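You operate a simulated robot arm through the tools that you are given. There is no shell and no other tool.

You run a simulated robot arm. Do the job below in one go: nothing can be reset, and whatever is moved stays where it is left.

Task
Free the fresh splice: both clamp bars up, brake six to 0, brake seven to 4.
Fine: the tape holder on the splice plate goes back on the mat; the splice stays whole.

Only the result counts: the job must be done as asked and must still hold three seconds after the hand-in. Knocking over, shifting, dropping, spilling or breaking anything else fails it.

Robot
A 6-joint arm with a two-finger gripper, fixed in place. Base frame: the origin is at the foot of the arm, x ahead of it, y to its left, z up; the work surface is at about z = 899. Units: mm, degrees, N and s.
With the tool pointing down near the work surface it reaches from about 380 to 860 mm from the base axis. Its first joint turns from -166.0 to 166.0 degrees. Payload 2.45 kg.
Tool frame: the origin (TCP) lies between the finger pads and is the grasp point; the fingertips stand 20 mm ahead of it; z points along the fingers, y is the line along which they close. Largest opening 140 mm; the body of the gripper starts 168 mm behind the TCP.
Orientation is that of the tool frame in the base frame, as a unit quaternion [x, y, z, w]. With the fingers straight down and closing along the base's y, the tool's x points along the base's -x, its y along +y and its z along -z.

Tools
- The arm moves only by the tool jog_arm. Its arguments are lists of equal length, an entry for each row: "claw": the finger opening in mm, from 0 to 140; "offset": the shift along the tool's x, y, z in units of 400 mm (1.0 is 400 mm), a list of three; "delta_rot": the turn, a rotation vector about the tool's x, y, z in units of 45 degrees (1.0 is 45 degrees), a list of three. In form: {"claw": [claw, ...], "offset": [[tx, ty, tz], ...], "delta_rot": [[ax, ay, az], ...]}. A call has 1 to 20 rows; each row is the pose to reach, as a shift and turn from the pose commanded when the call began, along the tool's axes at that moment. A call with a number of a shift or a turn outside -1 to 1 is refused whole. A row lasts 0.2 s, in which the tool goes at most 50 mm and 8.6 degrees; a call with a longer step from one row to the next is refused whole, and so is a gripper value outside its range. A pose out of reach is approached as far as the arm can. The call stops where the force on the tool passes 60 N (or 10 N more than at its start, if that is more) or the arm is blocked; 0.2 s more then pass. Each finger travels about 45 mm/s and halts on what it meets, pressing with about 30 N; the grip force reading is that of the motor and also rises with nothing between the fingers. The clock runs only during rows and for 0.2 s after the last one: add rows that repeat a pose to give the fingers time. The reply holds the time, the measured pose of the TCP, the force on the tool along the base axes, the opening and the grip force, in the units named above and with some noise, with the torque about the TCP (base axes, N m) and any sound that the robot's microphone picked up.
- Cameras (640 x 400 px; columns grow to the right, rows downward): "scene" is fixed at [37.4, -493.7, 1594.3]; the picture's right is [-0.95, 0.30, 0.00], its down [0.22, 0.72, -0.66] and it looks along [-0.20, -0.63, -0.75] (base axes); focal length 214 px, centre (320, 200). "wrist" rides on the gripper at [78, 11, -209] in the tool frame; the picture's right is [-0.14, 0.99, 0.00], its down [-0.92, -0.13, -0.37] and it looks along [-0.37, -0.05, 0.93] (tool axes); focal length 280 px, centre (320, 200). There is no depth. A picture from a camera that has moved, and an enlarged one, comes with that camera's place and axes in the base frame and with its lens. The place of the scene camera against the robot may be out by one fixed shift of up to 25 mm in any direction.
- grab_frame(camera): a new picture of that camera. It takes no simulated time.
- slide_trunk(by): slides the trunk up (or, below 0, down) by that many mm; the arm rides with it, the base frame stays. It gives what a move gives, with no picture.
- enlarge(camera, box): a new picture of the part [left, top, right, bottom] of that camera's present view, enlarged. It takes no simulated time.
- sign_off(): hands the job in; it is judged then, once.

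Nothing tells you positions but the pictures and the camera data. Unless the task says otherwise, let go and move clear before handing in.

The tools are called after ">>>" by a JSON object that holds its "op" and its "data". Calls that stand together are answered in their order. jog_arm: Moves the arm, as the interface text tells. Its arguments: {"type":"object","properties":{"claw":{"type":"array"},"offset":{"type":"array"},"delta_rot":{"type":"array"}},"required":["claw","offset","delta_rot"]} The other tools are called the same way: slide_trunk (by) slides the trunk up or down; grab_frame (camera) takes a picture; enlarge (camera, box) takes an enlarged picture of a part of a camera's view; sign_off () hands the job in.

At the start:

```text
time_s: 0.0
eef_pos: [478.2, -265.3, 1497.1]
orientation: [0.0, 1.0, 0.0, 0.0]
wrist_force: [0.0, 0.1, -1.2]
torque: [0.03, 0.0, 0.02]
gripper_width: 139.8
grip_force: 0.1
trunk travel left (down, up): [-150.0, 80.0]
```

scene: 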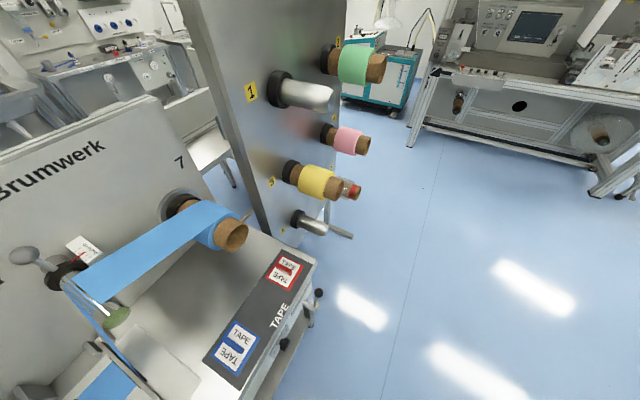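
wrist: 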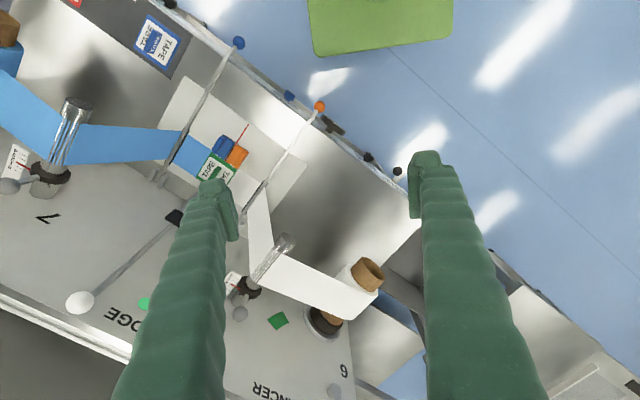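

I see a Brumwerk splicing machine: spindle 7 with blue web, spindle 6 with white web, a splice plate with a tape holder between two clamp bars (blue and orange knobs). I'll enlarge both views for detail before moving.

>>> {"op": "enlarge", "data": {"camera": "wrist", "box": [120, 20, 420, 220]}}

>>> {"op": "enlarge", "data": {"camera": "wrist", "box": [0, 120, 240, 320]}}

>>> {"op": "enlarge", "data": {"camera": "wrist", "box": [200, 220, 440, 400]}}

>>> {"op": "enlarge", "data": {"camera": "scene", "box": [0, 150, 340, 400]}}

```text
2.00 times, centred on (270, 120) of wrist
camera zoom: at [400.5, -253.7, 1706.4], right [0.14, 0.99, 0.0], down [0.92, -0.13, 0.37], along [0.37, -0.05, -0.93], focal length 561 px, centre (420, 360)
```

zoom: 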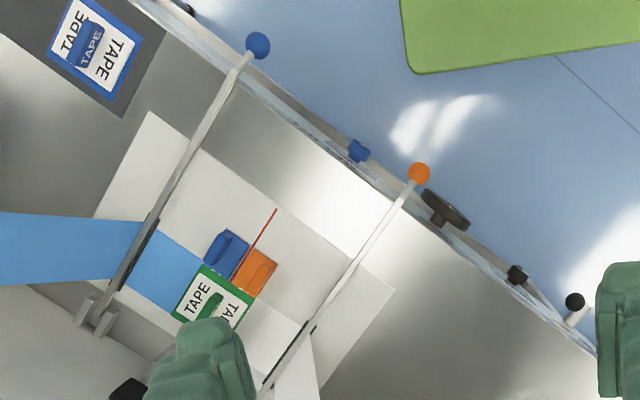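

```text
2.00 times, centred on (120, 220) of wrist
camera zoom: at [400.5, -253.7, 1706.4], right [0.14, 0.99, 0.0], down [0.92, -0.13, 0.37], along [0.37, -0.05, -0.93], focal length 561 px, centre (720, 160)
```

zoom: 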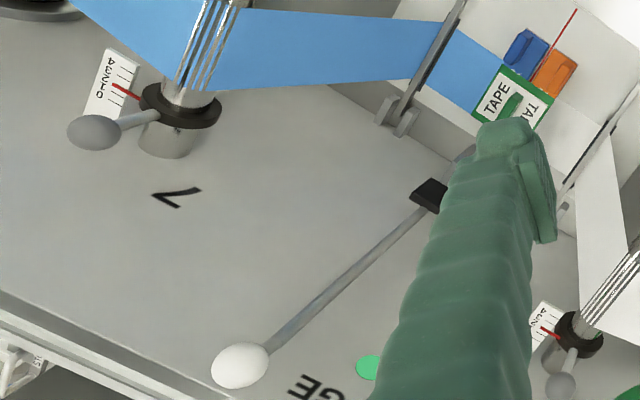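

```text
2.22 times, centred on (320, 310) of wrist
camera zoom: at [400.5, -253.7, 1706.4], right [0.14, 0.99, 0.0], down [0.92, -0.13, 0.37], along [0.37, -0.05, -0.93], focal length 623 px, centre (320, -44)
```

zoom: 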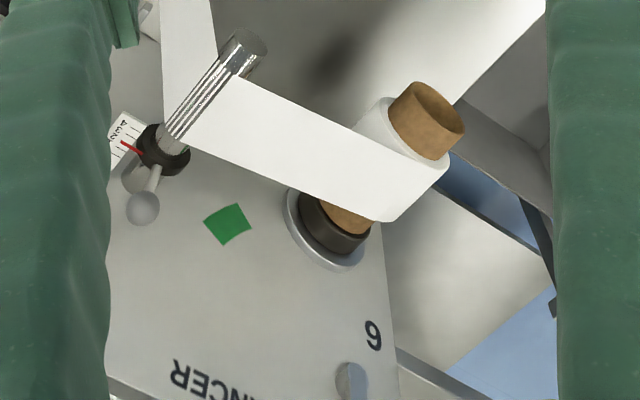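

```text
1.60 times, centred on (170, 275) of scene
camera zoom: at [37.4, -493.7, 1594.3], right [-0.95, 0.3, 0.0], down [0.22, 0.72, -0.66], along [-0.2, -0.63, -0.75], focal length 343 px, centre (560, 80)
```

zoom: 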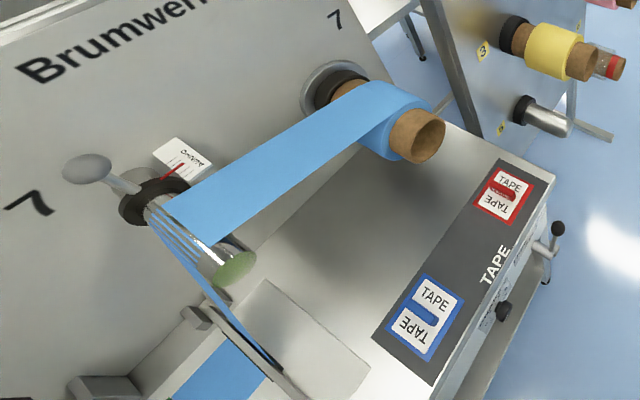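

I can triangulate now: the machine's panel is vertical, facing the robot at about -45°, with brake 7's ball at roughly (482, -820, 1241). I'll turn the tool toward the panel at this safe height to get better views.

>>> {"op": "jog_arm", "data": {"claw": [140, 140, 140, 140, 140, 140], "offset": [[0, 0, 0], [0, 0, 0], [0, 0, 0], [0, 0, 0], [0, 0, 0], [0, 0, 0]], "delta_rot": [[0, 0, 0.17], [0, 0, 0.34], [0, 0, 0.51], [0, 0, 0.68], [0, 0, 0.85], [0, 0, 1.0]]}}

```text
time_s: 1.4
eef_pos: [477.7, -265.2, 1497.2]
orientation: [0.383, 0.924, 0.0, 0.001]
wrist_force: [0.4, -0.2, 1.4]
torque: [-0.01, 0.0, 0.0]
gripper_width: 139.9
grip_force: 0.1
trunk travel left (down, up): [-150.0, 80.0]
```

The yaw worked: the tool's -x now faces the panel. Next I pitch the tool toward the panel for a more frontal view.

>>> {"op": "jog_arm", "data": {"claw": [140, 140, 140, 140, 140], "offset": [[0, 0, 0], [0, 0, 0], [0, 0, 0], [0, 0, 0], [0, 0, 0]], "delta_rot": [[0, -0.17, 0], [0, -0.34, 0], [0, -0.51, 0], [0, -0.67, 0], [0, -0.67, 0]]}}

>>> {"op": "grab_frame", "data": {"camera": "wrist"}}

```text
time_s: 2.6
eef_pos: [479.8, -262.7, 1484.6]
orientation: [0.369, 0.896, -0.098, 0.228]
wrist_force: [-1.3, 0.7, 0.6]
torque: [-0.01, -0.07, 0.04]
gripper_width: 140.1
grip_force: 0.0
trunk travel left (down, up): [-150.0, 80.0]
```

```text
taken
camera wrist: at [369.4, -136.3, 1630.5], right [0.78, 0.62, 0.06], down [0.36, -0.53, 0.77], along [0.5, -0.58, -0.64], focal length 280 px, centre (320, 200)
```

wrist: 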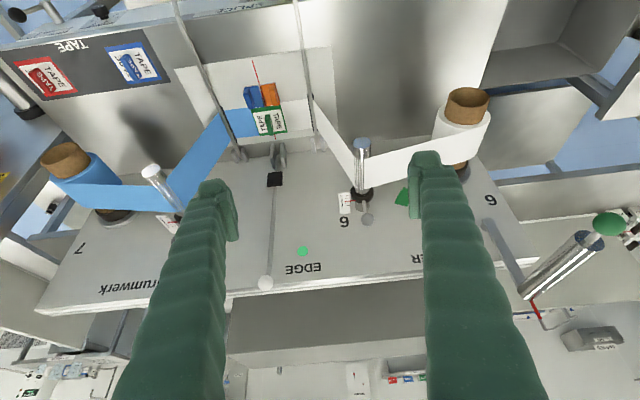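

The view is upside-down but shows the whole machine: mat with red and blue tape holders at left, splice plate in the middle, brakes on either side of it. Enlarging the key parts.

>>> {"op": "enlarge", "data": {"camera": "wrist", "box": [160, 60, 360, 185]}}

>>> {"op": "enlarge", "data": {"camera": "wrist", "box": [30, 130, 230, 255]}}

>>> {"op": "enlarge", "data": {"camera": "wrist", "box": [310, 120, 510, 245]}}

>>> {"op": "enlarge", "data": {"camera": "wrist", "box": [0, 20, 200, 145]}}

>>> {"op": "enlarge", "data": {"camera": "wrist", "box": [440, 80, 640, 300]}}

```text
3.20 times, centred on (260, 122) of wrist
camera zoom: at [369.4, -136.3, 1630.5], right [0.78, 0.62, 0.06], down [0.36, -0.53, 0.77], along [0.5, -0.58, -0.64], focal length 897 px, centre (512, 448)
```

zoom: 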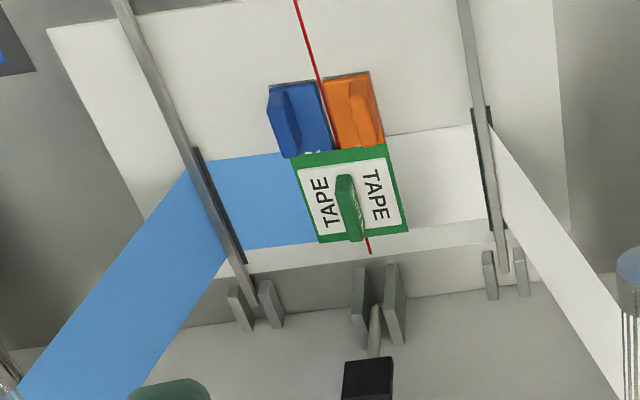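

```text
3.20 times, centred on (130, 192) of wrist
camera zoom: at [369.4, -136.3, 1630.5], right [0.78, 0.62, 0.06], down [0.36, -0.53, 0.77], along [0.5, -0.58, -0.64], focal length 897 px, centre (928, 224)
```

zoom: 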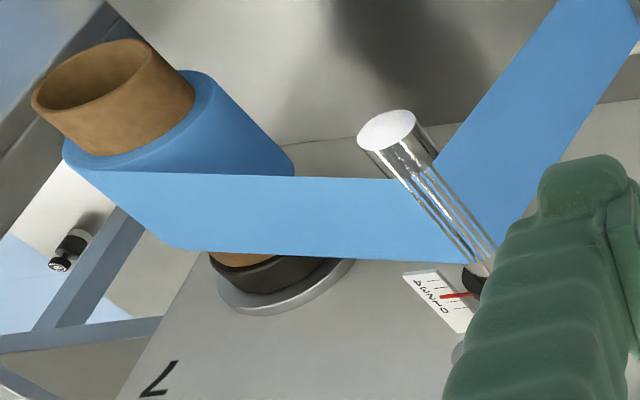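

```text
3.20 times, centred on (410, 182) of wrist
camera zoom: at [369.4, -136.3, 1630.5], right [0.78, 0.62, 0.06], down [0.36, -0.53, 0.77], along [0.5, -0.58, -0.64], focal length 897 px, centre (32, 256)
```

zoom: 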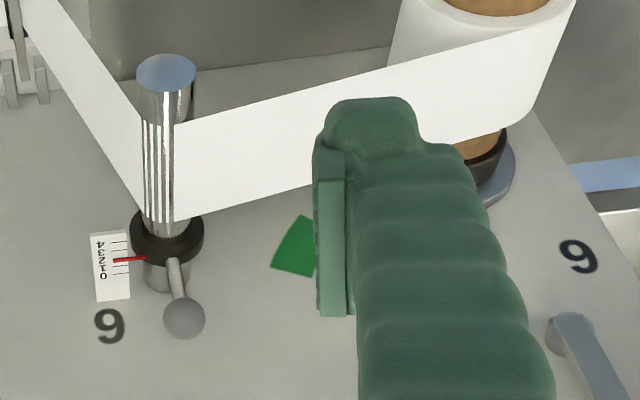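

```text
3.20 times, centred on (100, 82) of wrist
camera zoom: at [369.4, -136.3, 1630.5], right [0.78, 0.62, 0.06], down [0.36, -0.53, 0.77], along [0.5, -0.58, -0.64], focal length 897 px, centre (1024, 576)
```

zoom: 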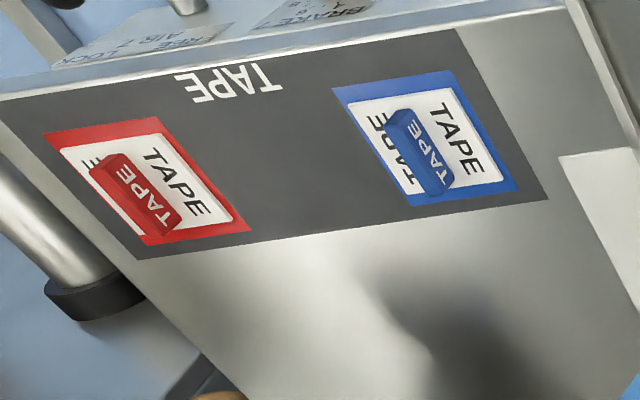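

```text
1.82 times, centred on (540, 190) of wrist
camera zoom: at [369.4, -136.3, 1630.5], right [0.78, 0.62, 0.06], down [0.36, -0.53, 0.77], along [0.5, -0.58, -0.64], focal length 510 px, centre (-80, 218)
```

zoom: 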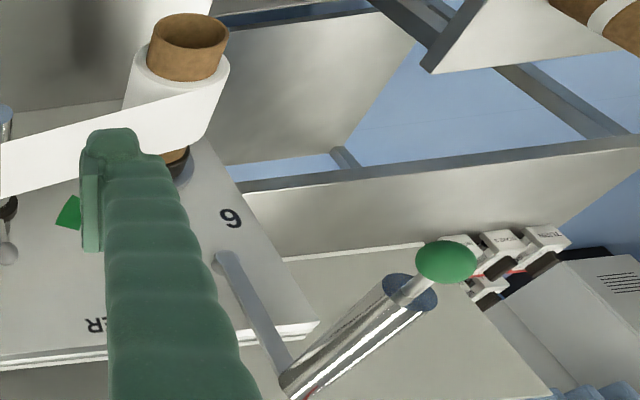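

Both brakes seem to sit near 2 with their levers upright (collars at about z 1156, at L = ±236 from the centre line), and the clamp bars hinge near the panel. I'll lower toward the centre with the tool straight down for a closer look at the splice plate.

>>> {"op": "jog_arm", "data": {"claw": [140, 140, 140, 140, 140, 140, 140], "offset": [[0.029, -0.0625, 0.078], [0.058, -0.125, 0.156], [0.087, -0.1875, 0.234], [0.116, -0.25, 0.312], [0.145, -0.3125, 0.39], [0.174, -0.375, 0.4685], [0.174, -0.375, 0.4685]], "delta_rot": [[0, 0.11, 0], [0, 0.22, 0], [0, 0.33, 0], [0, 0.44, 0], [0, 0.55, 0], [0, 0.67, 0], [0, 0.67, 0]]}}

>>> {"op": "grab_frame", "data": {"camera": "wrist"}}

>>> {"op": "grab_frame", "data": {"camera": "scene"}}

```text
time_s: 4.2
eef_pos: [398.6, -393.5, 1301.2]
orientation: [0.383, 0.924, 0.001, 0.0]
wrist_force: [-0.7, 0.4, 0.4]
torque: [-0.01, -0.02, 0.02]
gripper_width: 140.0
grip_force: 0.0
trunk travel left (down, up): [-150.0, 80.0]
```

```text
taken
camera wrist: at [351.9, -331.1, 1510.0], right [0.8, 0.6, 0.0], down [0.56, -0.74, 0.37], along [0.22, -0.29, -0.93], focal length 280 px, centre (320, 200)
```

wrist: 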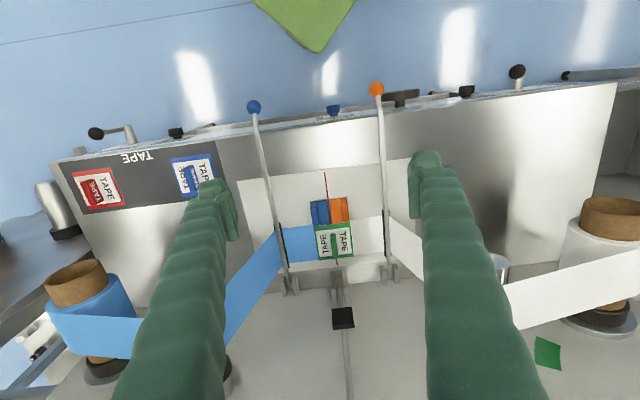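

```text
taken
```

scene: 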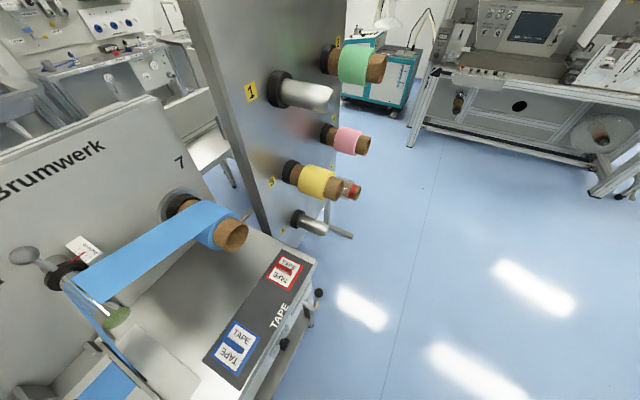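

>>> {"op": "enlarge", "data": {"camera": "wrist", "box": [260, 160, 420, 260]}}

>>> {"op": "enlarge", "data": {"camera": "wrist", "box": [220, 60, 420, 185]}}

>>> {"op": "enlarge", "data": {"camera": "wrist", "box": [220, 220, 460, 370]}}

>>> {"op": "enlarge", "data": {"camera": "wrist", "box": [40, 110, 240, 235]}}

```text
4.00 times, centred on (340, 210) of wrist
camera zoom: at [351.9, -331.1, 1510.0], right [0.8, 0.6, 0.0], down [0.56, -0.74, 0.37], along [0.22, -0.29, -0.93], focal length 1122 px, centre (240, 160)
```

zoom: 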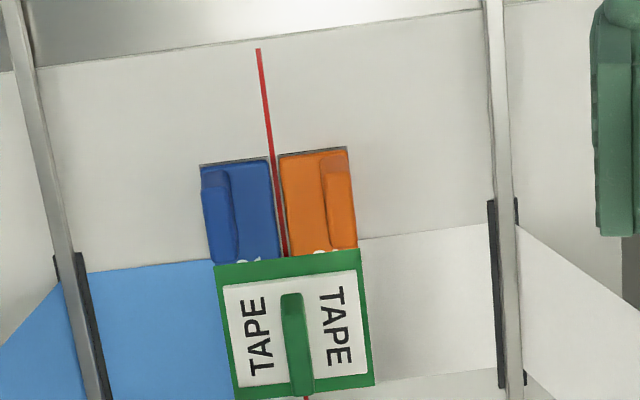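

```text
3.20 times, centred on (320, 122) of wrist
camera zoom: at [351.9, -331.1, 1510.0], right [0.8, 0.6, 0.0], down [0.56, -0.74, 0.37], along [0.22, -0.29, -0.93], focal length 897 px, centre (320, 448)
```

zoom: 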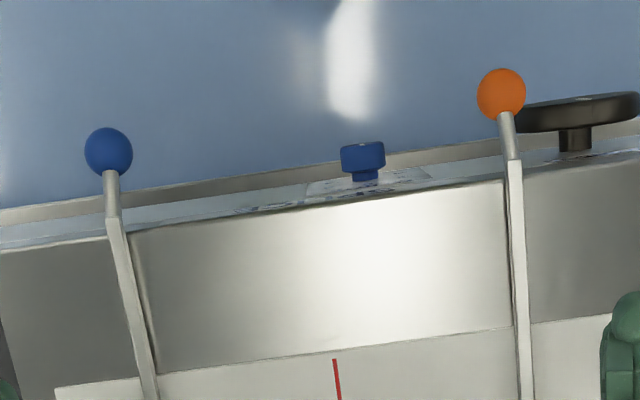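

```text
2.67 times, centred on (340, 295) of wrist
camera zoom: at [351.9, -331.1, 1510.0], right [0.8, 0.6, 0.0], down [0.56, -0.74, 0.37], along [0.22, -0.29, -0.93], focal length 748 px, centre (267, -53)
```

zoom: 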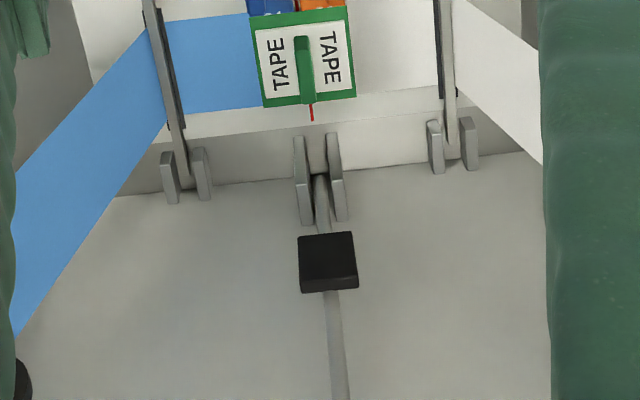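

```text
3.20 times, centred on (140, 172) of wrist
camera zoom: at [351.9, -331.1, 1510.0], right [0.8, 0.6, 0.0], down [0.56, -0.74, 0.37], along [0.22, -0.29, -0.93], focal length 897 px, centre (896, 288)
```

zoom: 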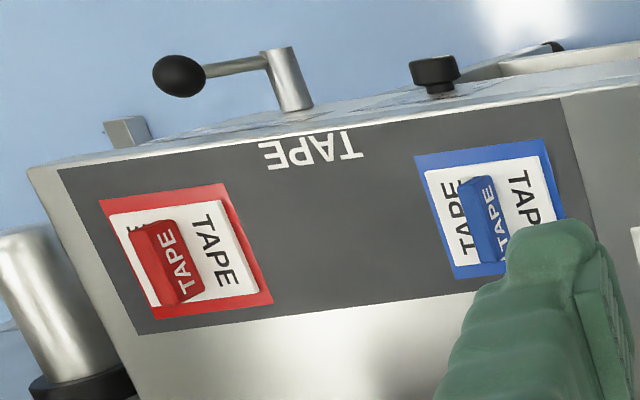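

The third (middle) bar already stands raised against the panel, which shows what "up" looks like. I'll take closer views from two sideways-shifted positions to triangulate the knobs, plate and tape holder.

>>> {"op": "jog_arm", "data": {"claw": [140, 140, 140, 140, 140, 140], "offset": [[0.03, -0.06, 0.06], [0.06, -0.12, 0.12], [0.09, -0.18, 0.18], [0.12, -0.24, 0.24], [0.15, -0.3, 0.3], [0.15, -0.3, 0.3]], "delta_rot": [[0, 0, 0], [0, 0, 0], [0, 0, 0], [0, 0, 0], [0, 0, 0], [0, 0, 0]]}}

>>> {"op": "grab_frame", "data": {"camera": "wrist"}}

>>> {"op": "enlarge", "data": {"camera": "wrist", "box": [320, 180, 520, 305]}}

>>> {"op": "enlarge", "data": {"camera": "wrist", "box": [220, 60, 420, 185]}}

```text
time_s: 5.6
eef_pos: [265.0, -438.5, 1179.8]
orientation: [0.383, 0.924, 0.0, 0.0]
wrist_force: [-0.1, 0.8, -0.4]
torque: [-0.04, -0.03, 0.0]
gripper_width: 140.0
grip_force: 0.0
trunk travel left (down, up): [-150.0, 80.0]
```

```text
taken
camera wrist: at [218.8, -375.0, 1388.2], right [0.8, 0.6, 0.0], down [0.56, -0.74, 0.37], along [0.22, -0.29, -0.93], focal length 280 px, centre (320, 200)
```

wrist: 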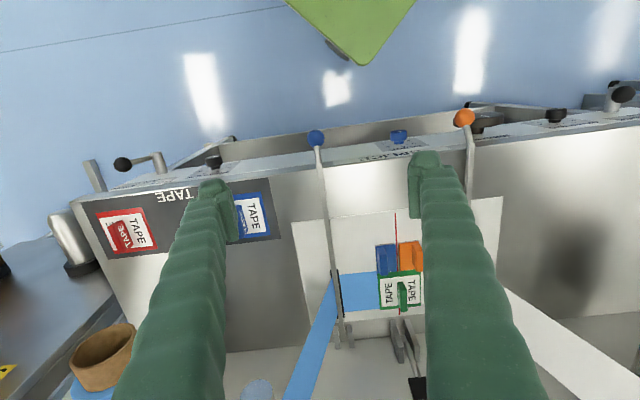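

```text
3.20 times, centred on (420, 242) of wrist
camera zoom: at [218.8, -375.0, 1388.2], right [0.8, 0.6, 0.0], down [0.56, -0.74, 0.37], along [0.22, -0.29, -0.93], focal length 897 px, centre (0, 64)
```

zoom: 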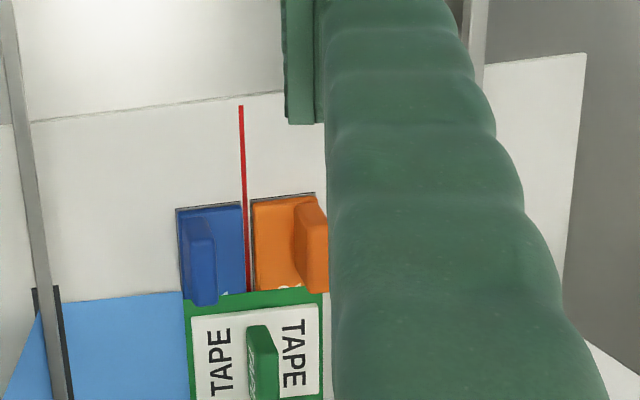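

```text
3.20 times, centred on (320, 122) of wrist
camera zoom: at [218.8, -375.0, 1388.2], right [0.8, 0.6, 0.0], down [0.56, -0.74, 0.37], along [0.22, -0.29, -0.93], focal length 897 px, centre (320, 448)
```

zoom: 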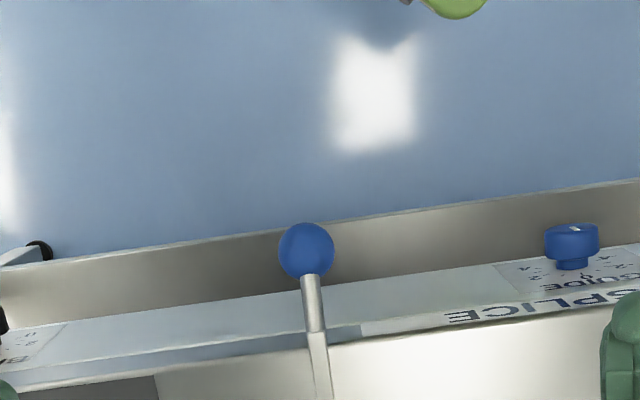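

The tape holder is a card with an upright fin; a matching gap is visible on the mat between the red and blue ones. I need to read the front-edge labels to be sure which controls are the brakes.

>>> {"op": "enlarge", "data": {"camera": "wrist", "box": [80, 120, 260, 230]}}

>>> {"op": "enlarge", "data": {"camera": "wrist", "box": [440, 70, 640, 195]}}

>>> {"op": "enlarge", "data": {"camera": "wrist", "box": [340, 100, 500, 200]}}

>>> {"op": "enlarge", "data": {"camera": "wrist", "box": [220, 250, 460, 400]}}

>>> {"op": "enlarge", "data": {"camera": "scene", "box": [20, 210, 140, 285]}}

>>> {"op": "enlarge", "data": {"camera": "scene", "box": [200, 240, 360, 400]}}

```text
3.56 times, centred on (170, 175) of wrist
camera zoom: at [218.8, -375.0, 1388.2], right [0.8, 0.6, 0.0], down [0.56, -0.74, 0.37], along [0.22, -0.29, -0.93], focal length 997 px, centre (853, 289)
```

zoom: 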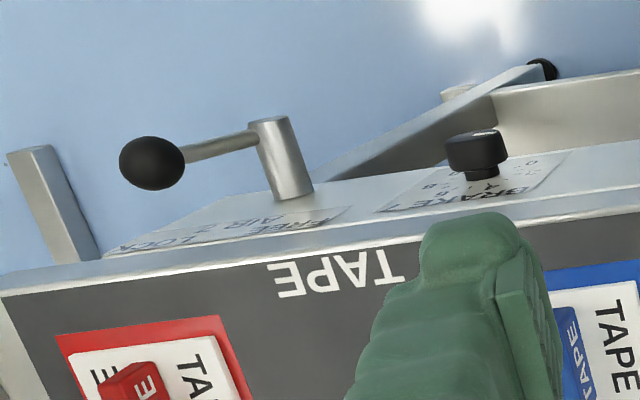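

```text
3.20 times, centred on (540, 132) of wrist
camera zoom: at [218.8, -375.0, 1388.2], right [0.8, 0.6, 0.0], down [0.56, -0.74, 0.37], along [0.22, -0.29, -0.93], focal length 897 px, centre (-384, 416)
```

zoom: 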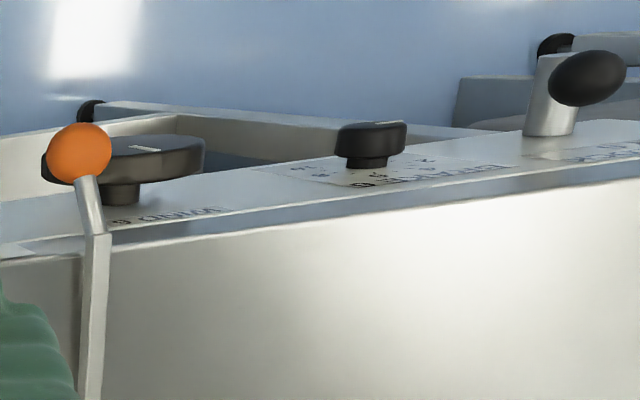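

```text
4.00 times, centred on (420, 150) of wrist
camera zoom: at [218.8, -375.0, 1388.2], right [0.8, 0.6, 0.0], down [0.56, -0.74, 0.37], along [0.22, -0.29, -0.93], focal length 1122 px, centre (-80, 400)
```

zoom: 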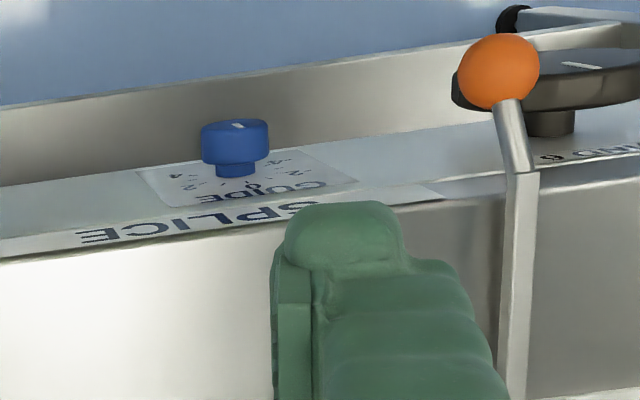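

```text
2.67 times, centred on (340, 325) of wrist
camera zoom: at [218.8, -375.0, 1388.2], right [0.8, 0.6, 0.0], down [0.56, -0.74, 0.37], along [0.22, -0.29, -0.93], focal length 748 px, centre (267, -133)
```

zoom: 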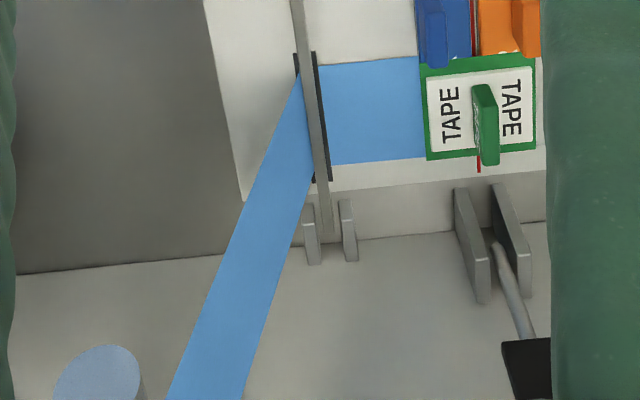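

```text
5.33 times, centred on (80, 248) of scene
camera zoom: at [37.4, -493.7, 1594.3], right [-0.95, 0.3, 0.0], down [0.22, 0.72, -0.66], along [-0.2, -0.63, -0.75], focal length 1144 px, centre (1600, -53)
```

zoom: 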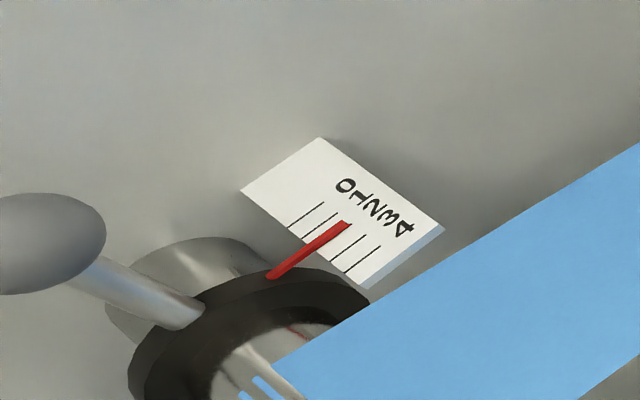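

```text
2.50 times, centred on (280, 320) of scene
camera zoom: at [37.4, -493.7, 1594.3], right [-0.95, 0.3, 0.0], down [0.22, 0.72, -0.66], along [-0.2, -0.63, -0.75], focal length 536 px, centre (420, -100)
```

zoom: 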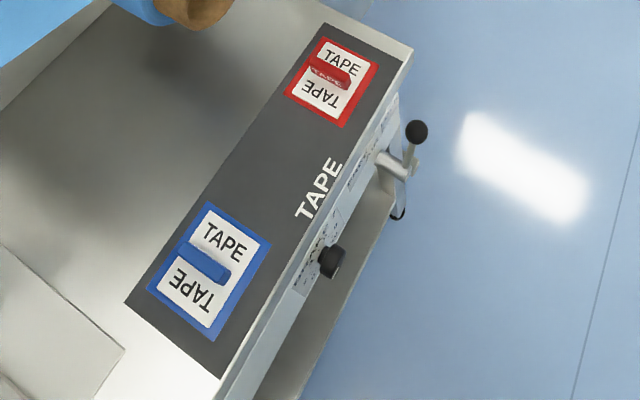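

The front console carries knobs labelled "BRAKE 7" and likely "BRAKE 6", so I must find out whether those or the panel levers are the brakes. I'll move the camera in front of the console to read the dials.

>>> {"op": "jog_arm", "data": {"claw": [140, 140, 140, 140, 140, 140, 140], "offset": [[0.025, -0.0875, 0.054], [0.05, -0.175, 0.108], [0.075, -0.2625, 0.1625], [0.1, -0.35, 0.217], [0.125, -0.4375, 0.271], [0.15, -0.525, 0.325], [0.15, -0.525, 0.325]], "delta_rot": [[0, -0.09, 0], [0, -0.18, 0], [0, -0.27, 0], [0, -0.36, 0], [0, -0.45, 0], [0, -0.556, 0], [0, -0.556, 0]]}}

>>> {"op": "grab_frame", "data": {"camera": "wrist"}}

```text
time_s: 7.2
eef_pos: [74.6, -542.0, 1048.9]
orientation: [0.374, 0.902, -0.083, 0.199]
wrist_force: [-0.2, -0.4, 1.1]
torque: [0.0, -0.02, 0.01]
gripper_width: 140.0
grip_force: 0.1
trunk travel left (down, up): [-150.0, 80.0]
```

```text
taken
camera wrist: at [-29.6, -421.5, 1205.9], right [0.79, 0.61, 0.06], down [0.39, -0.57, 0.72], along [0.48, -0.55, -0.69], focal length 280 px, centre (320, 200)
```

wrist: 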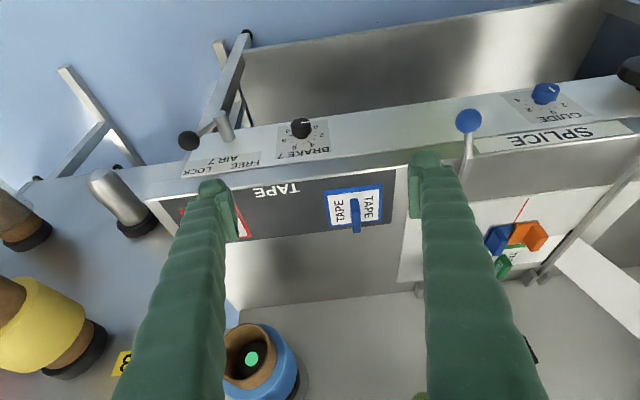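

>>> {"op": "enlarge", "data": {"camera": "wrist", "box": [170, 90, 350, 200]}}

>>> {"op": "enlarge", "data": {"camera": "wrist", "box": [270, 105, 350, 165]}}

>>> {"op": "enlarge", "data": {"camera": "wrist", "box": [430, 70, 640, 200]}}

>>> {"op": "enlarge", "data": {"camera": "wrist", "box": [460, 190, 640, 300]}}

```text
3.56 times, centred on (260, 145) of wrist
camera zoom: at [-29.6, -421.5, 1205.9], right [0.79, 0.61, 0.06], down [0.39, -0.57, 0.72], along [0.48, -0.55, -0.69], focal length 997 px, centre (533, 396)
```

zoom: 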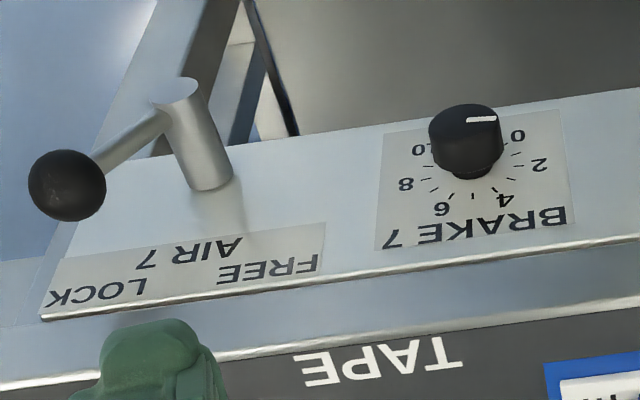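

```text
6.67 times, centred on (310, 135) of wrist
camera zoom: at [-29.6, -421.5, 1205.9], right [0.79, 0.61, 0.06], down [0.39, -0.57, 0.72], along [0.48, -0.55, -0.69], focal length 1869 px, centre (387, 633)
```

zoom: 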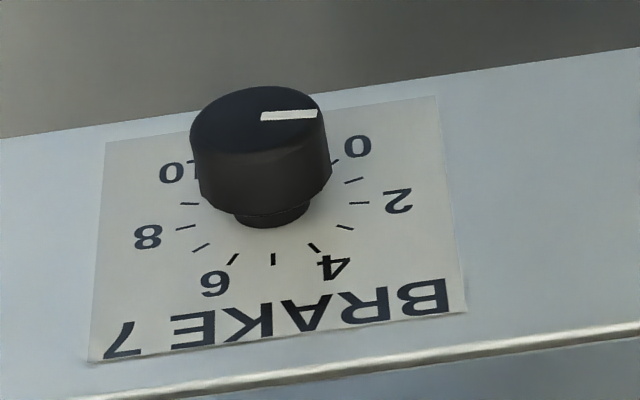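

```text
3.05 times, centred on (535, 135) of wrist
camera zoom: at [-29.6, -421.5, 1205.9], right [0.79, 0.61, 0.06], down [0.39, -0.57, 0.72], along [0.48, -0.55, -0.69], focal length 854 px, centre (-335, 398)
```

zoom: 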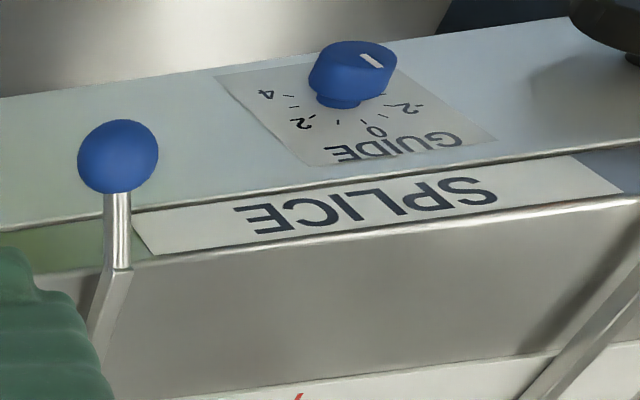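

```text
3.56 times, centred on (550, 245) of wrist
camera zoom: at [-29.6, -421.5, 1205.9], right [0.79, 0.61, 0.06], down [0.39, -0.57, 0.72], along [0.48, -0.55, -0.69], focal length 997 px, centre (-498, 40)
```

zoom: 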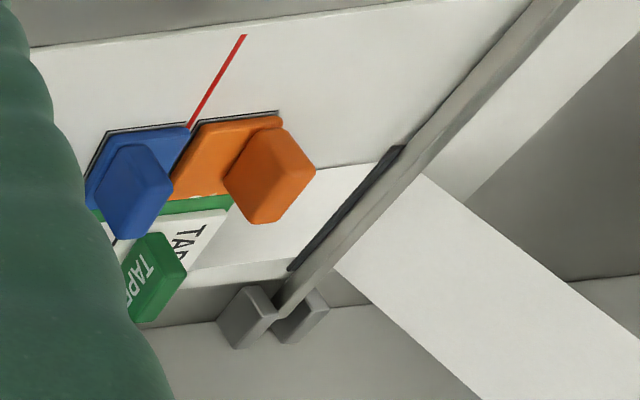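

The front console has round knobs labelled "BRAKE 7" (dial 0–10, pointer near 2), so those are the brakes; the face is vertical at F≈550 and knob 7 sits at about L=-358, z=792. Now I move left to inspect the BRAKE 6 knob the same way.

>>> {"op": "jog_arm", "data": {"claw": [140, 140, 140, 140, 140, 140, 140, 140], "offset": [[0, 0.1125, 0], [0, 0.225, 0], [0, 0.3375, 0], [0, 0.45, 0], [0, 0.5625, 0], [0, 0.675, 0], [0, 0.7875, 0], [0, 0.9, 0]], "delta_rot": [[0, 0, 0], [0, 0, 0], [0, 0, 0], [0, 0, 0], [0, 0, 0], [0, 0, 0], [0, 0, 0], [0, 0, 0]]}}

>>> {"op": "grab_frame", "data": {"camera": "wrist"}}

>>> {"op": "enlarge", "data": {"camera": "wrist", "box": [200, 60, 440, 210]}}

```text
time_s: 9.0
eef_pos: [345.4, -342.7, 1046.0]
orientation: [0.376, 0.902, -0.079, 0.199]
wrist_force: [-0.5, -0.5, 0.1]
torque: [0.05, -0.06, 0.03]
gripper_width: 140.0
grip_force: 0.1
out of reach, approached as far as the arm can: row 5, 6, 7, 8
trunk travel left (down, up): [-150.0, 80.0]
```

```text
taken
camera wrist: at [241.4, -224.0, 1202.9], right [0.79, 0.61, 0.06], down [0.39, -0.58, 0.72], along [0.48, -0.54, -0.69], focal length 280 px, centre (320, 200)
```

wrist: 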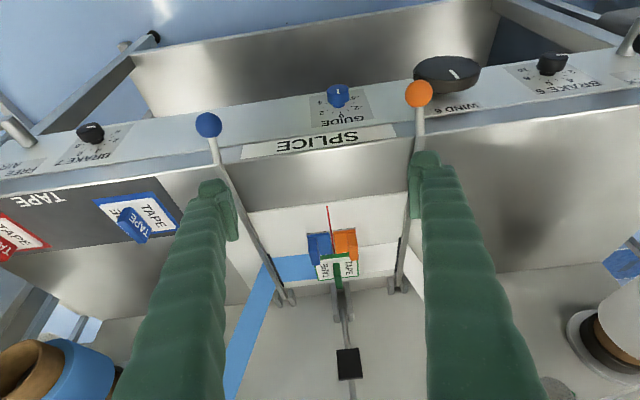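

```text
2.67 times, centred on (320, 135) of wrist
camera zoom: at [241.4, -224.0, 1202.9], right [0.79, 0.61, 0.06], down [0.39, -0.58, 0.72], along [0.48, -0.54, -0.69], focal length 748 px, centre (320, 373)
```

zoom: 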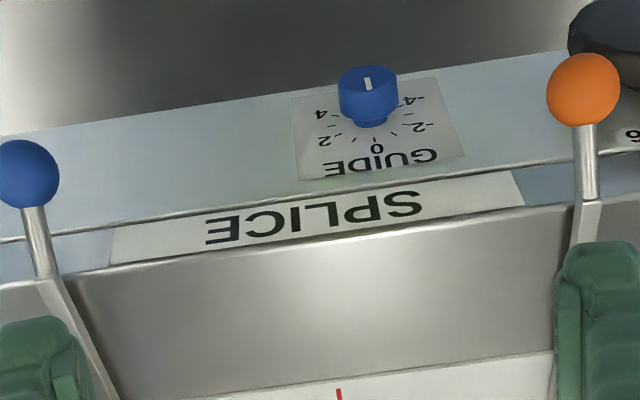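

Knob 6 mirrors knob 7 (L≈+359), and the clamp balls are at about (F 503, L ±130, z 884) with hinges near F≈940. I'll continue to the left to read the BRAKE 6 dial.

>>> {"op": "jog_arm", "data": {"claw": [140, 140, 140, 140, 140, 140, 140, 140, 140], "offset": [[-0.1, 0.05, 0.047], [-0.1, 0.17, 0.047], [-0.1, 0.29, 0.047], [-0.1, 0.41, 0.047], [-0.1, 0.53, 0.047], [-0.08, 0.64, 0.037], [-0.04, 0.74, 0.018], [0, 0.78, 0], [0, 0.78, 0]], "delta_rot": [[0, 0, 0], [0, 0, 0], [0, 0, 0], [0, 0, 0], [0, 0, 0], [0, 0, 0], [0, 0, 0], [0, 0, 0], [0, 0, 0]]}}

>>> {"op": "grab_frame", "data": {"camera": "wrist"}}

>>> {"op": "enlarge", "data": {"camera": "wrist", "box": [200, 60, 440, 210]}}

```text
time_s: 11.0
eef_pos: [437.6, -282.7, 1067.0]
orientation: [0.357, 0.91, -0.043, 0.206]
wrist_force: [0.3, -1.1, -0.5]
torque: [0.14, 0.02, 0.04]
gripper_width: 139.9
grip_force: 0.1
out of reach, approached as far as the arm can: row 1, 2, 3, 4, 5, 6, 7, 8, 9
trunk travel left (down, up): [-150.0, 80.0]
```

```text
taken
camera wrist: at [323.1, -178.3, 1226.7], right [0.75, 0.65, 0.12], down [0.4, -0.59, 0.7], along [0.53, -0.48, -0.7], focal length 280 px, centre (320, 200)
```

wrist: 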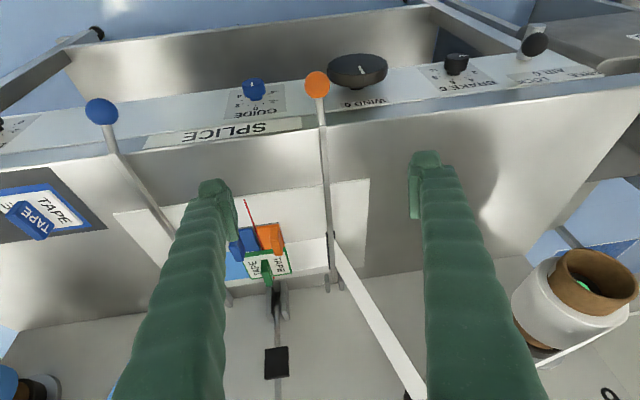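

```text
2.67 times, centred on (320, 135) of wrist
camera zoom: at [323.1, -178.3, 1226.7], right [0.75, 0.65, 0.12], down [0.4, -0.59, 0.7], along [0.53, -0.48, -0.7], focal length 748 px, centre (320, 373)
```

zoom: 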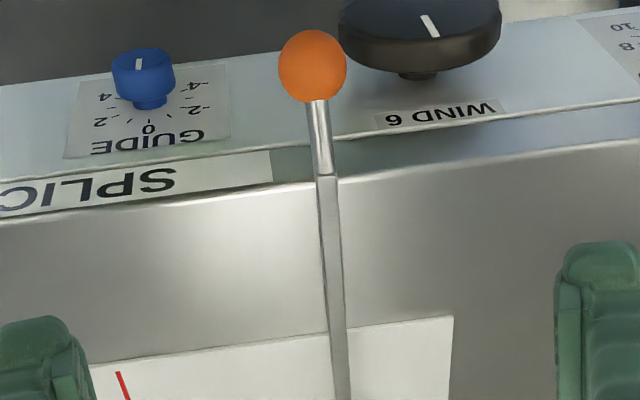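

The arm got stuck short of the commanded pose (likely an awkward wrist configuration). I'll rise and level the tool back to vertical to recover, and see which pose the commands are counted from.

>>> {"op": "jog_arm", "data": {"claw": [140, 140, 140, 140, 140, 140], "offset": [[-0.021, 0, -0.045], [-0.042, 0, -0.09], [-0.064, 0, -0.136], [-0.085, 0, -0.181], [-0.106, 0, -0.2265], [-0.106, 0, -0.2265]], "delta_rot": [[0, 0.11, 0], [0, 0.22, 0], [0, 0.33, 0], [0, 0.44, 0], [0, 0.556, 0], [0, 0.556, 0]]}}

>>> {"op": "grab_frame", "data": {"camera": "wrist"}}

```text
time_s: 12.4
eef_pos: [427.6, -293.8, 1173.6]
orientation: [0.362, 0.931, 0.039, 0.006]
wrist_force: [-1.4, -1.3, -0.5]
torque: [0.2, -0.21, -0.02]
gripper_width: 140.0
grip_force: 0.0
out of reach, approached as far as the arm can: row 1, 2, 3
trunk travel left (down, up): [-150.0, 80.0]
```

```text
taken
camera wrist: at [370.8, -247.5, 1384.5], right [0.77, 0.64, 0.07], down [0.58, -0.74, 0.34], along [0.27, -0.22, -0.94], focal length 280 px, centre (320, 200)
```

wrist: 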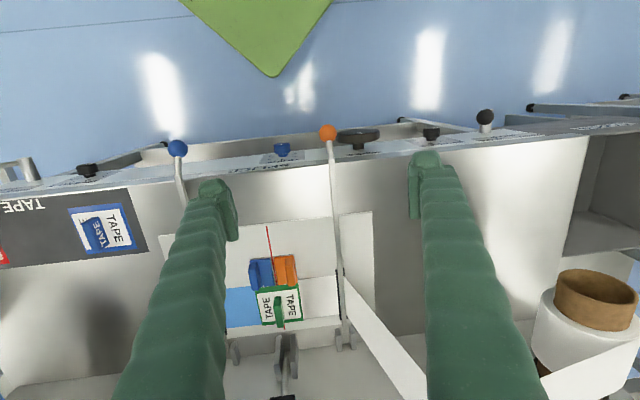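

Commands are counted from the pose actually reached, so I need to correct a small tilt. First let me zoom on the BRAKE 6 knob and the web/hinges from here.

>>> {"op": "enlarge", "data": {"camera": "wrist", "box": [390, 100, 510, 175]}}

>>> {"op": "enlarge", "data": {"camera": "wrist", "box": [220, 240, 380, 340]}}

```text
5.33 times, centred on (450, 138) of wrist
camera zoom: at [370.8, -247.5, 1384.5], right [0.77, 0.64, 0.07], down [0.58, -0.74, 0.34], along [0.27, -0.22, -0.94], focal length 1495 px, centre (-373, 533)
```

zoom: 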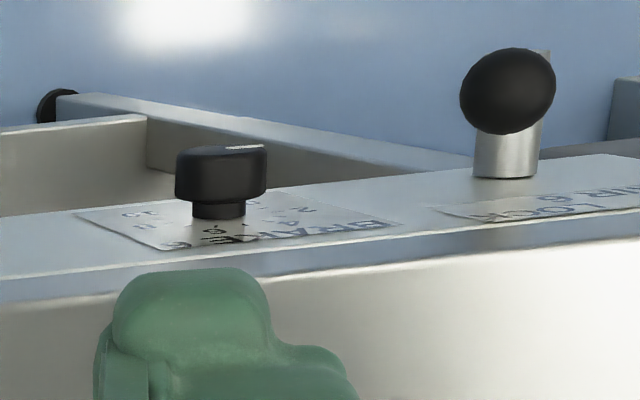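

```text
4.00 times, centred on (300, 290) of wrist
camera zoom: at [370.8, -247.5, 1384.5], right [0.77, 0.64, 0.07], down [0.58, -0.74, 0.34], along [0.27, -0.22, -0.94], focal length 1122 px, centre (400, -160)
```

zoom: 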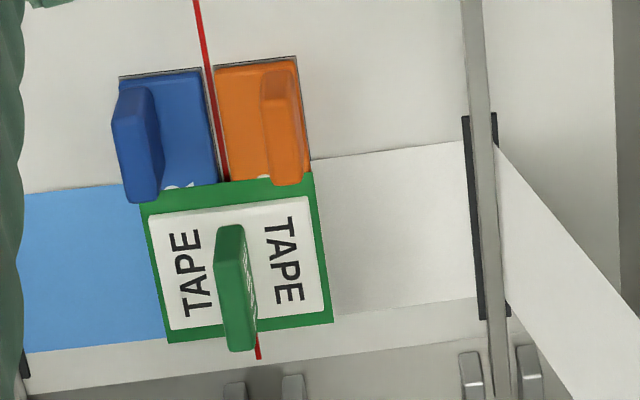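

Next I correct the small tilt and move left at a safe height with the tool vertical, to test reach and get a view of BRAKE 6.

>>> {"op": "jog_arm", "data": {"claw": [140, 140, 140, 140, 140, 140, 140], "offset": [[-0.0047, 0.0957, 0.0323], [-0.0093, 0.1913, 0.0647], [-0.014, 0.287, 0.097], [-0.0187, 0.3827, 0.1293], [-0.0233, 0.4783, 0.1617], [-0.028, 0.574, 0.194], [-0.028, 0.574, 0.194]], "delta_rot": [[0.016, -0.004, 0.009], [0.033, -0.008, 0.019], [0.049, -0.012, 0.028], [0.065, -0.016, 0.037], [0.081, -0.02, 0.046], [0.0977, -0.0238, 0.0556], [0.0977, -0.0238, 0.0556]]}}

>>> {"op": "grab_frame", "data": {"camera": "wrist"}}

```text
time_s: 14.0
eef_pos: [587.6, -131.8, 1117.5]
orientation: [0.378, 0.926, -0.005, -0.001]
wrist_force: [0.9, 0.1, -0.4]
torque: [0.01, 0.02, 0.02]
gripper_width: 140.3
grip_force: 0.0
trunk travel left (down, up): [-150.0, 80.0]
```

```text
taken
camera wrist: at [542.0, -68.0, 1326.0], right [0.79, 0.61, -0.01], down [0.57, -0.73, 0.37], along [0.22, -0.3, -0.93], focal length 280 px, centre (320, 200)
```

wrist: 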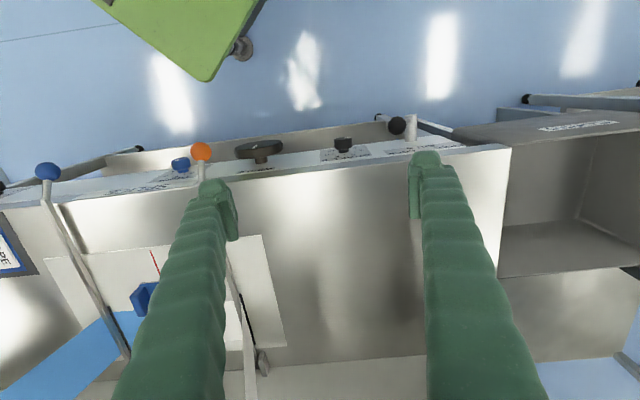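

Reach here is fine. Now I tilt the camera up toward the console to read BRAKE 6.

>>> {"op": "jog_arm", "data": {"claw": [140, 140, 140, 140, 140, 140], "offset": [[0.025, 0, 0.02], [0.05, 0, 0.04], [0.075, 0, 0.06], [0.1, 0, 0.08], [0.125, 0, 0.1], [0.125, 0, 0.1]], "delta_rot": [[0, -0.11, 0], [0, -0.22, 0], [0, -0.33, 0], [0, -0.44, 0], [0, -0.55, 0], [0, -0.55, 0]]}}

>>> {"op": "grab_frame", "data": {"camera": "wrist"}}

>>> {"op": "enlarge", "data": {"camera": "wrist", "box": [240, 60, 440, 185]}}

```text
time_s: 15.4
eef_pos: [555.0, -95.7, 1074.3]
orientation: [0.368, 0.905, -0.085, 0.197]
wrist_force: [-0.5, 0.2, -0.4]
torque: [0.04, 0.0, 0.01]
gripper_width: 139.9
grip_force: 0.1
trunk travel left (down, up): [-150.0, 80.0]
```

```text
taken
camera wrist: at [451.6, 23.5, 1230.7], right [0.78, 0.62, 0.05], down [0.4, -0.56, 0.72], along [0.48, -0.55, -0.69], focal length 280 px, centre (320, 200)
```

wrist: 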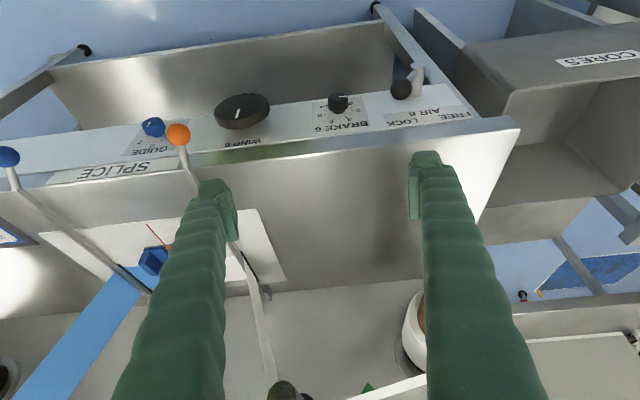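

```text
3.20 times, centred on (340, 122) of wrist
camera zoom: at [451.6, 23.5, 1230.7], right [0.78, 0.62, 0.05], down [0.4, -0.56, 0.72], along [0.48, -0.55, -0.69], focal length 897 px, centre (256, 448)
```

zoom: 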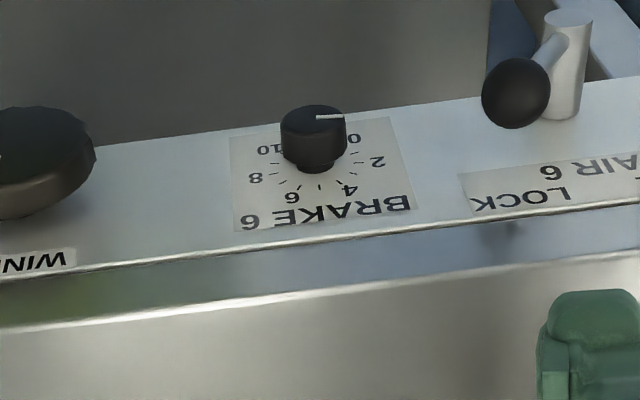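

BRAKE 6 also shows about 2 on a 0–10 dial, so it must go about 54° anticlockwise; BRAKE 7 about 54° clockwise. The fingers can grip the knob at any pitch, so I'll go to a pre-approach at 45° pitch in front of knob 6 (F≈440, L≈362, z≈789).

>>> {"op": "jog_arm", "data": {"claw": [140, 140, 120, 100, 90, 80, 70, 70, 70], "offset": [[0.049, 0.014, 0.0894], [0.098, 0.0283, 0.1789], [0.147, 0.0424, 0.2683], [0.196, 0.0566, 0.3577], [0.245, 0.0707, 0.4471], [0.294, 0.0849, 0.5366], [0.343, 0.099, 0.626], [0.343, 0.099, 0.626], [0.343, 0.099, 0.626]], "delta_rot": [[0, -0.064, 0.0026], [0, -0.129, 0.005], [0, -0.193, 0.008], [0, -0.257, 0.01], [0, -0.321, 0.013], [0, -0.386, 0.015], [0, -0.45, 0.018], [0, -0.45, 0.018], [0, -0.45, 0.018]]}}

>>> {"op": "grab_frame", "data": {"camera": "wrist"}}

```text
time_s: 17.4
eef_pos: [642.7, -26.6, 802.0]
orientation: [0.353, 0.858, -0.179, 0.328]
wrist_force: [0.4, -0.7, 0.3]
torque: [0.02, -0.02, 0.07]
gripper_width: 70.2
grip_force: 0.0
out of reach, approached as far as the arm can: row 3, 4, 5, 6, 7, 8, 9
trunk travel left (down, up): [-150.0, 80.0]
```

```text
taken
camera wrist: at [518.9, 131.0, 897.8], right [0.79, 0.61, 0.02], down [0.24, -0.34, 0.91], along [0.57, -0.71, -0.41], focal length 280 px, centre (320, 200)
```

wrist: 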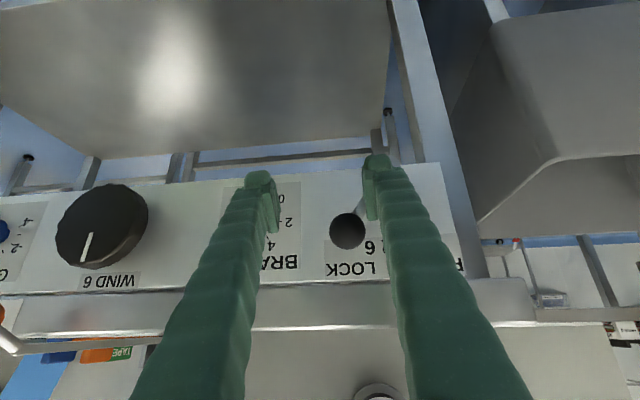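

The arm drifted toward the AIR 6 lever because that pose is out of reach at this trunk height. I'll back straight up first, away from the lever, then return the tool to vertical and lower the trunk so the low, pitched pose becomes reachable.

>>> {"op": "jog_arm", "data": {"claw": [70, 70, 70, 70, 70, 70, 70, 70, 70], "offset": [[-0.0775, -0.0085, -0.0812], [-0.155, -0.017, -0.162], [-0.235, -0.0614, -0.225], [-0.3155, -0.106, -0.288], [-0.396, -0.15, -0.351], [-0.476, -0.195, -0.414], [-0.556, -0.239, -0.4775], [-0.556, -0.239, -0.4775], [-0.556, -0.239, -0.4775]], "delta_rot": [[0, 0, 0], [-0.015, 0.138, 0.001], [-0.03, 0.277, 0.002], [-0.045, 0.415, 0.003], [-0.059, 0.554, 0.003], [-0.074, 0.692, 0.004], [-0.089, 0.831, 0.005], [-0.104, 0.969, 0.006], [-0.104, 0.969, 0.006]]}}

```text
time_s: 19.4
eef_pos: [612.2, -102.4, 1101.5]
orientation: [0.382, 0.924, 0.0, 0.001]
wrist_force: [-0.4, 0.1, 0.9]
torque: [0.0, 0.0, -0.01]
gripper_width: 70.0
grip_force: 0.1
trunk travel left (down, up): [-150.0, 80.0]
```

Clear now at (F 505, L 361, z 1101), tool vertical. Lowering the trunk 150 mm (the fingertips end near z 930 in front of the deck edge, nothing below).

>>> {"op": "slide_trunk", "data": {"by": -150}}

>>> {"op": "grab_frame", "data": {"camera": "wrist"}}

```text
time_s: 21.1
eef_pos: [612.3, -102.1, 950.6]
orientation: [0.383, 0.924, -0.001, 0.001]
wrist_force: [0.2, 0.9, 0.0]
torque: [0.02, 0.03, 0.05]
gripper_width: 69.8
grip_force: 0.1
trunk travel left (down, up): [0.0, 230.0]
```

```text
taken
camera wrist: at [565.9, -39.0, 1159.8], right [0.8, 0.6, 0.0], down [0.56, -0.74, 0.37], along [0.22, -0.3, -0.93], focal length 280 px, centre (320, 200)
```

wrist: 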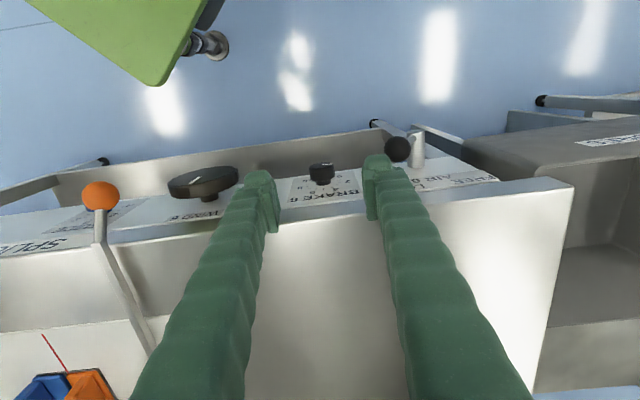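

Trunk lowered. Now I pitch the tool gradually to 30° while backing away from the face, watching for reach warnings.

>>> {"op": "jog_arm", "data": {"claw": [70, 70, 70, 70, 70, 70], "offset": [[0.0325, 0, 0.035], [0.065, 0, 0.07], [0.0975, 0, 0.105], [0.13, 0, 0.14], [0.1625, 0, 0.175], [0.1625, 0, 0.175]], "delta_rot": [[0, -0.133, 0], [0, -0.267, 0], [0, -0.4, 0], [0, -0.533, 0], [0, -0.667, 0], [0, -0.667, 0]]}}

```text
time_s: 22.6
eef_pos: [565.5, -54.8, 880.8]
orientation: [0.369, 0.892, -0.1, 0.24]
wrist_force: [-0.2, -0.4, -0.5]
torque: [-0.03, 0.02, -0.03]
gripper_width: 69.9
grip_force: 0.0
trunk travel left (down, up): [0.0, 230.0]
```

No reach warning this time. Continue to 45° pitch at the knob's height.

>>> {"op": "jog_arm", "data": {"claw": [70, 70, 70, 70], "offset": [[0.037, 0, 0.063], [0.073, 0, 0.127], [0.11, 0, 0.19], [0.11, 0, 0.19]], "delta_rot": [[0, -0.111, 0], [0, -0.222, 0], [0, -0.333, 0], [0, -0.333, 0]]}}

>>> {"op": "grab_frame", "data": {"camera": "wrist"}}

```text
time_s: 23.6
eef_pos: [604.4, -41.7, 820.8]
orientation: [0.353, 0.857, -0.162, 0.34]
wrist_force: [0.2, -0.1, 0.3]
torque: [-0.08, -0.01, -0.03]
gripper_width: 69.8
grip_force: 0.0
out of reach, approached as far as the arm can: row 2, 3, 4
trunk travel left (down, up): [0.0, 230.0]
```

```text
taken
camera wrist: at [474.8, 112.0, 915.7], right [0.78, 0.62, 0.06], down [0.22, -0.35, 0.91], along [0.59, -0.7, -0.41], focal length 280 px, centre (320, 200)
```

wrist: 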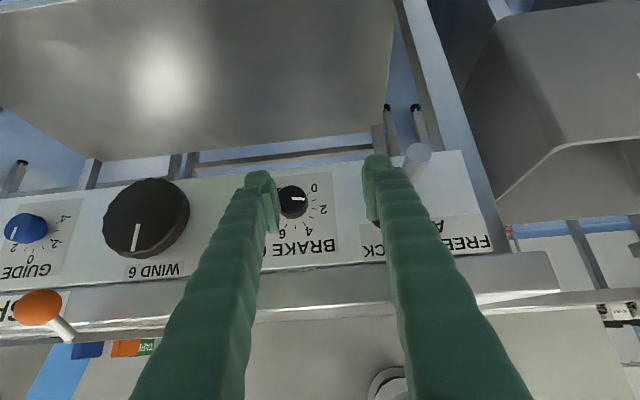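

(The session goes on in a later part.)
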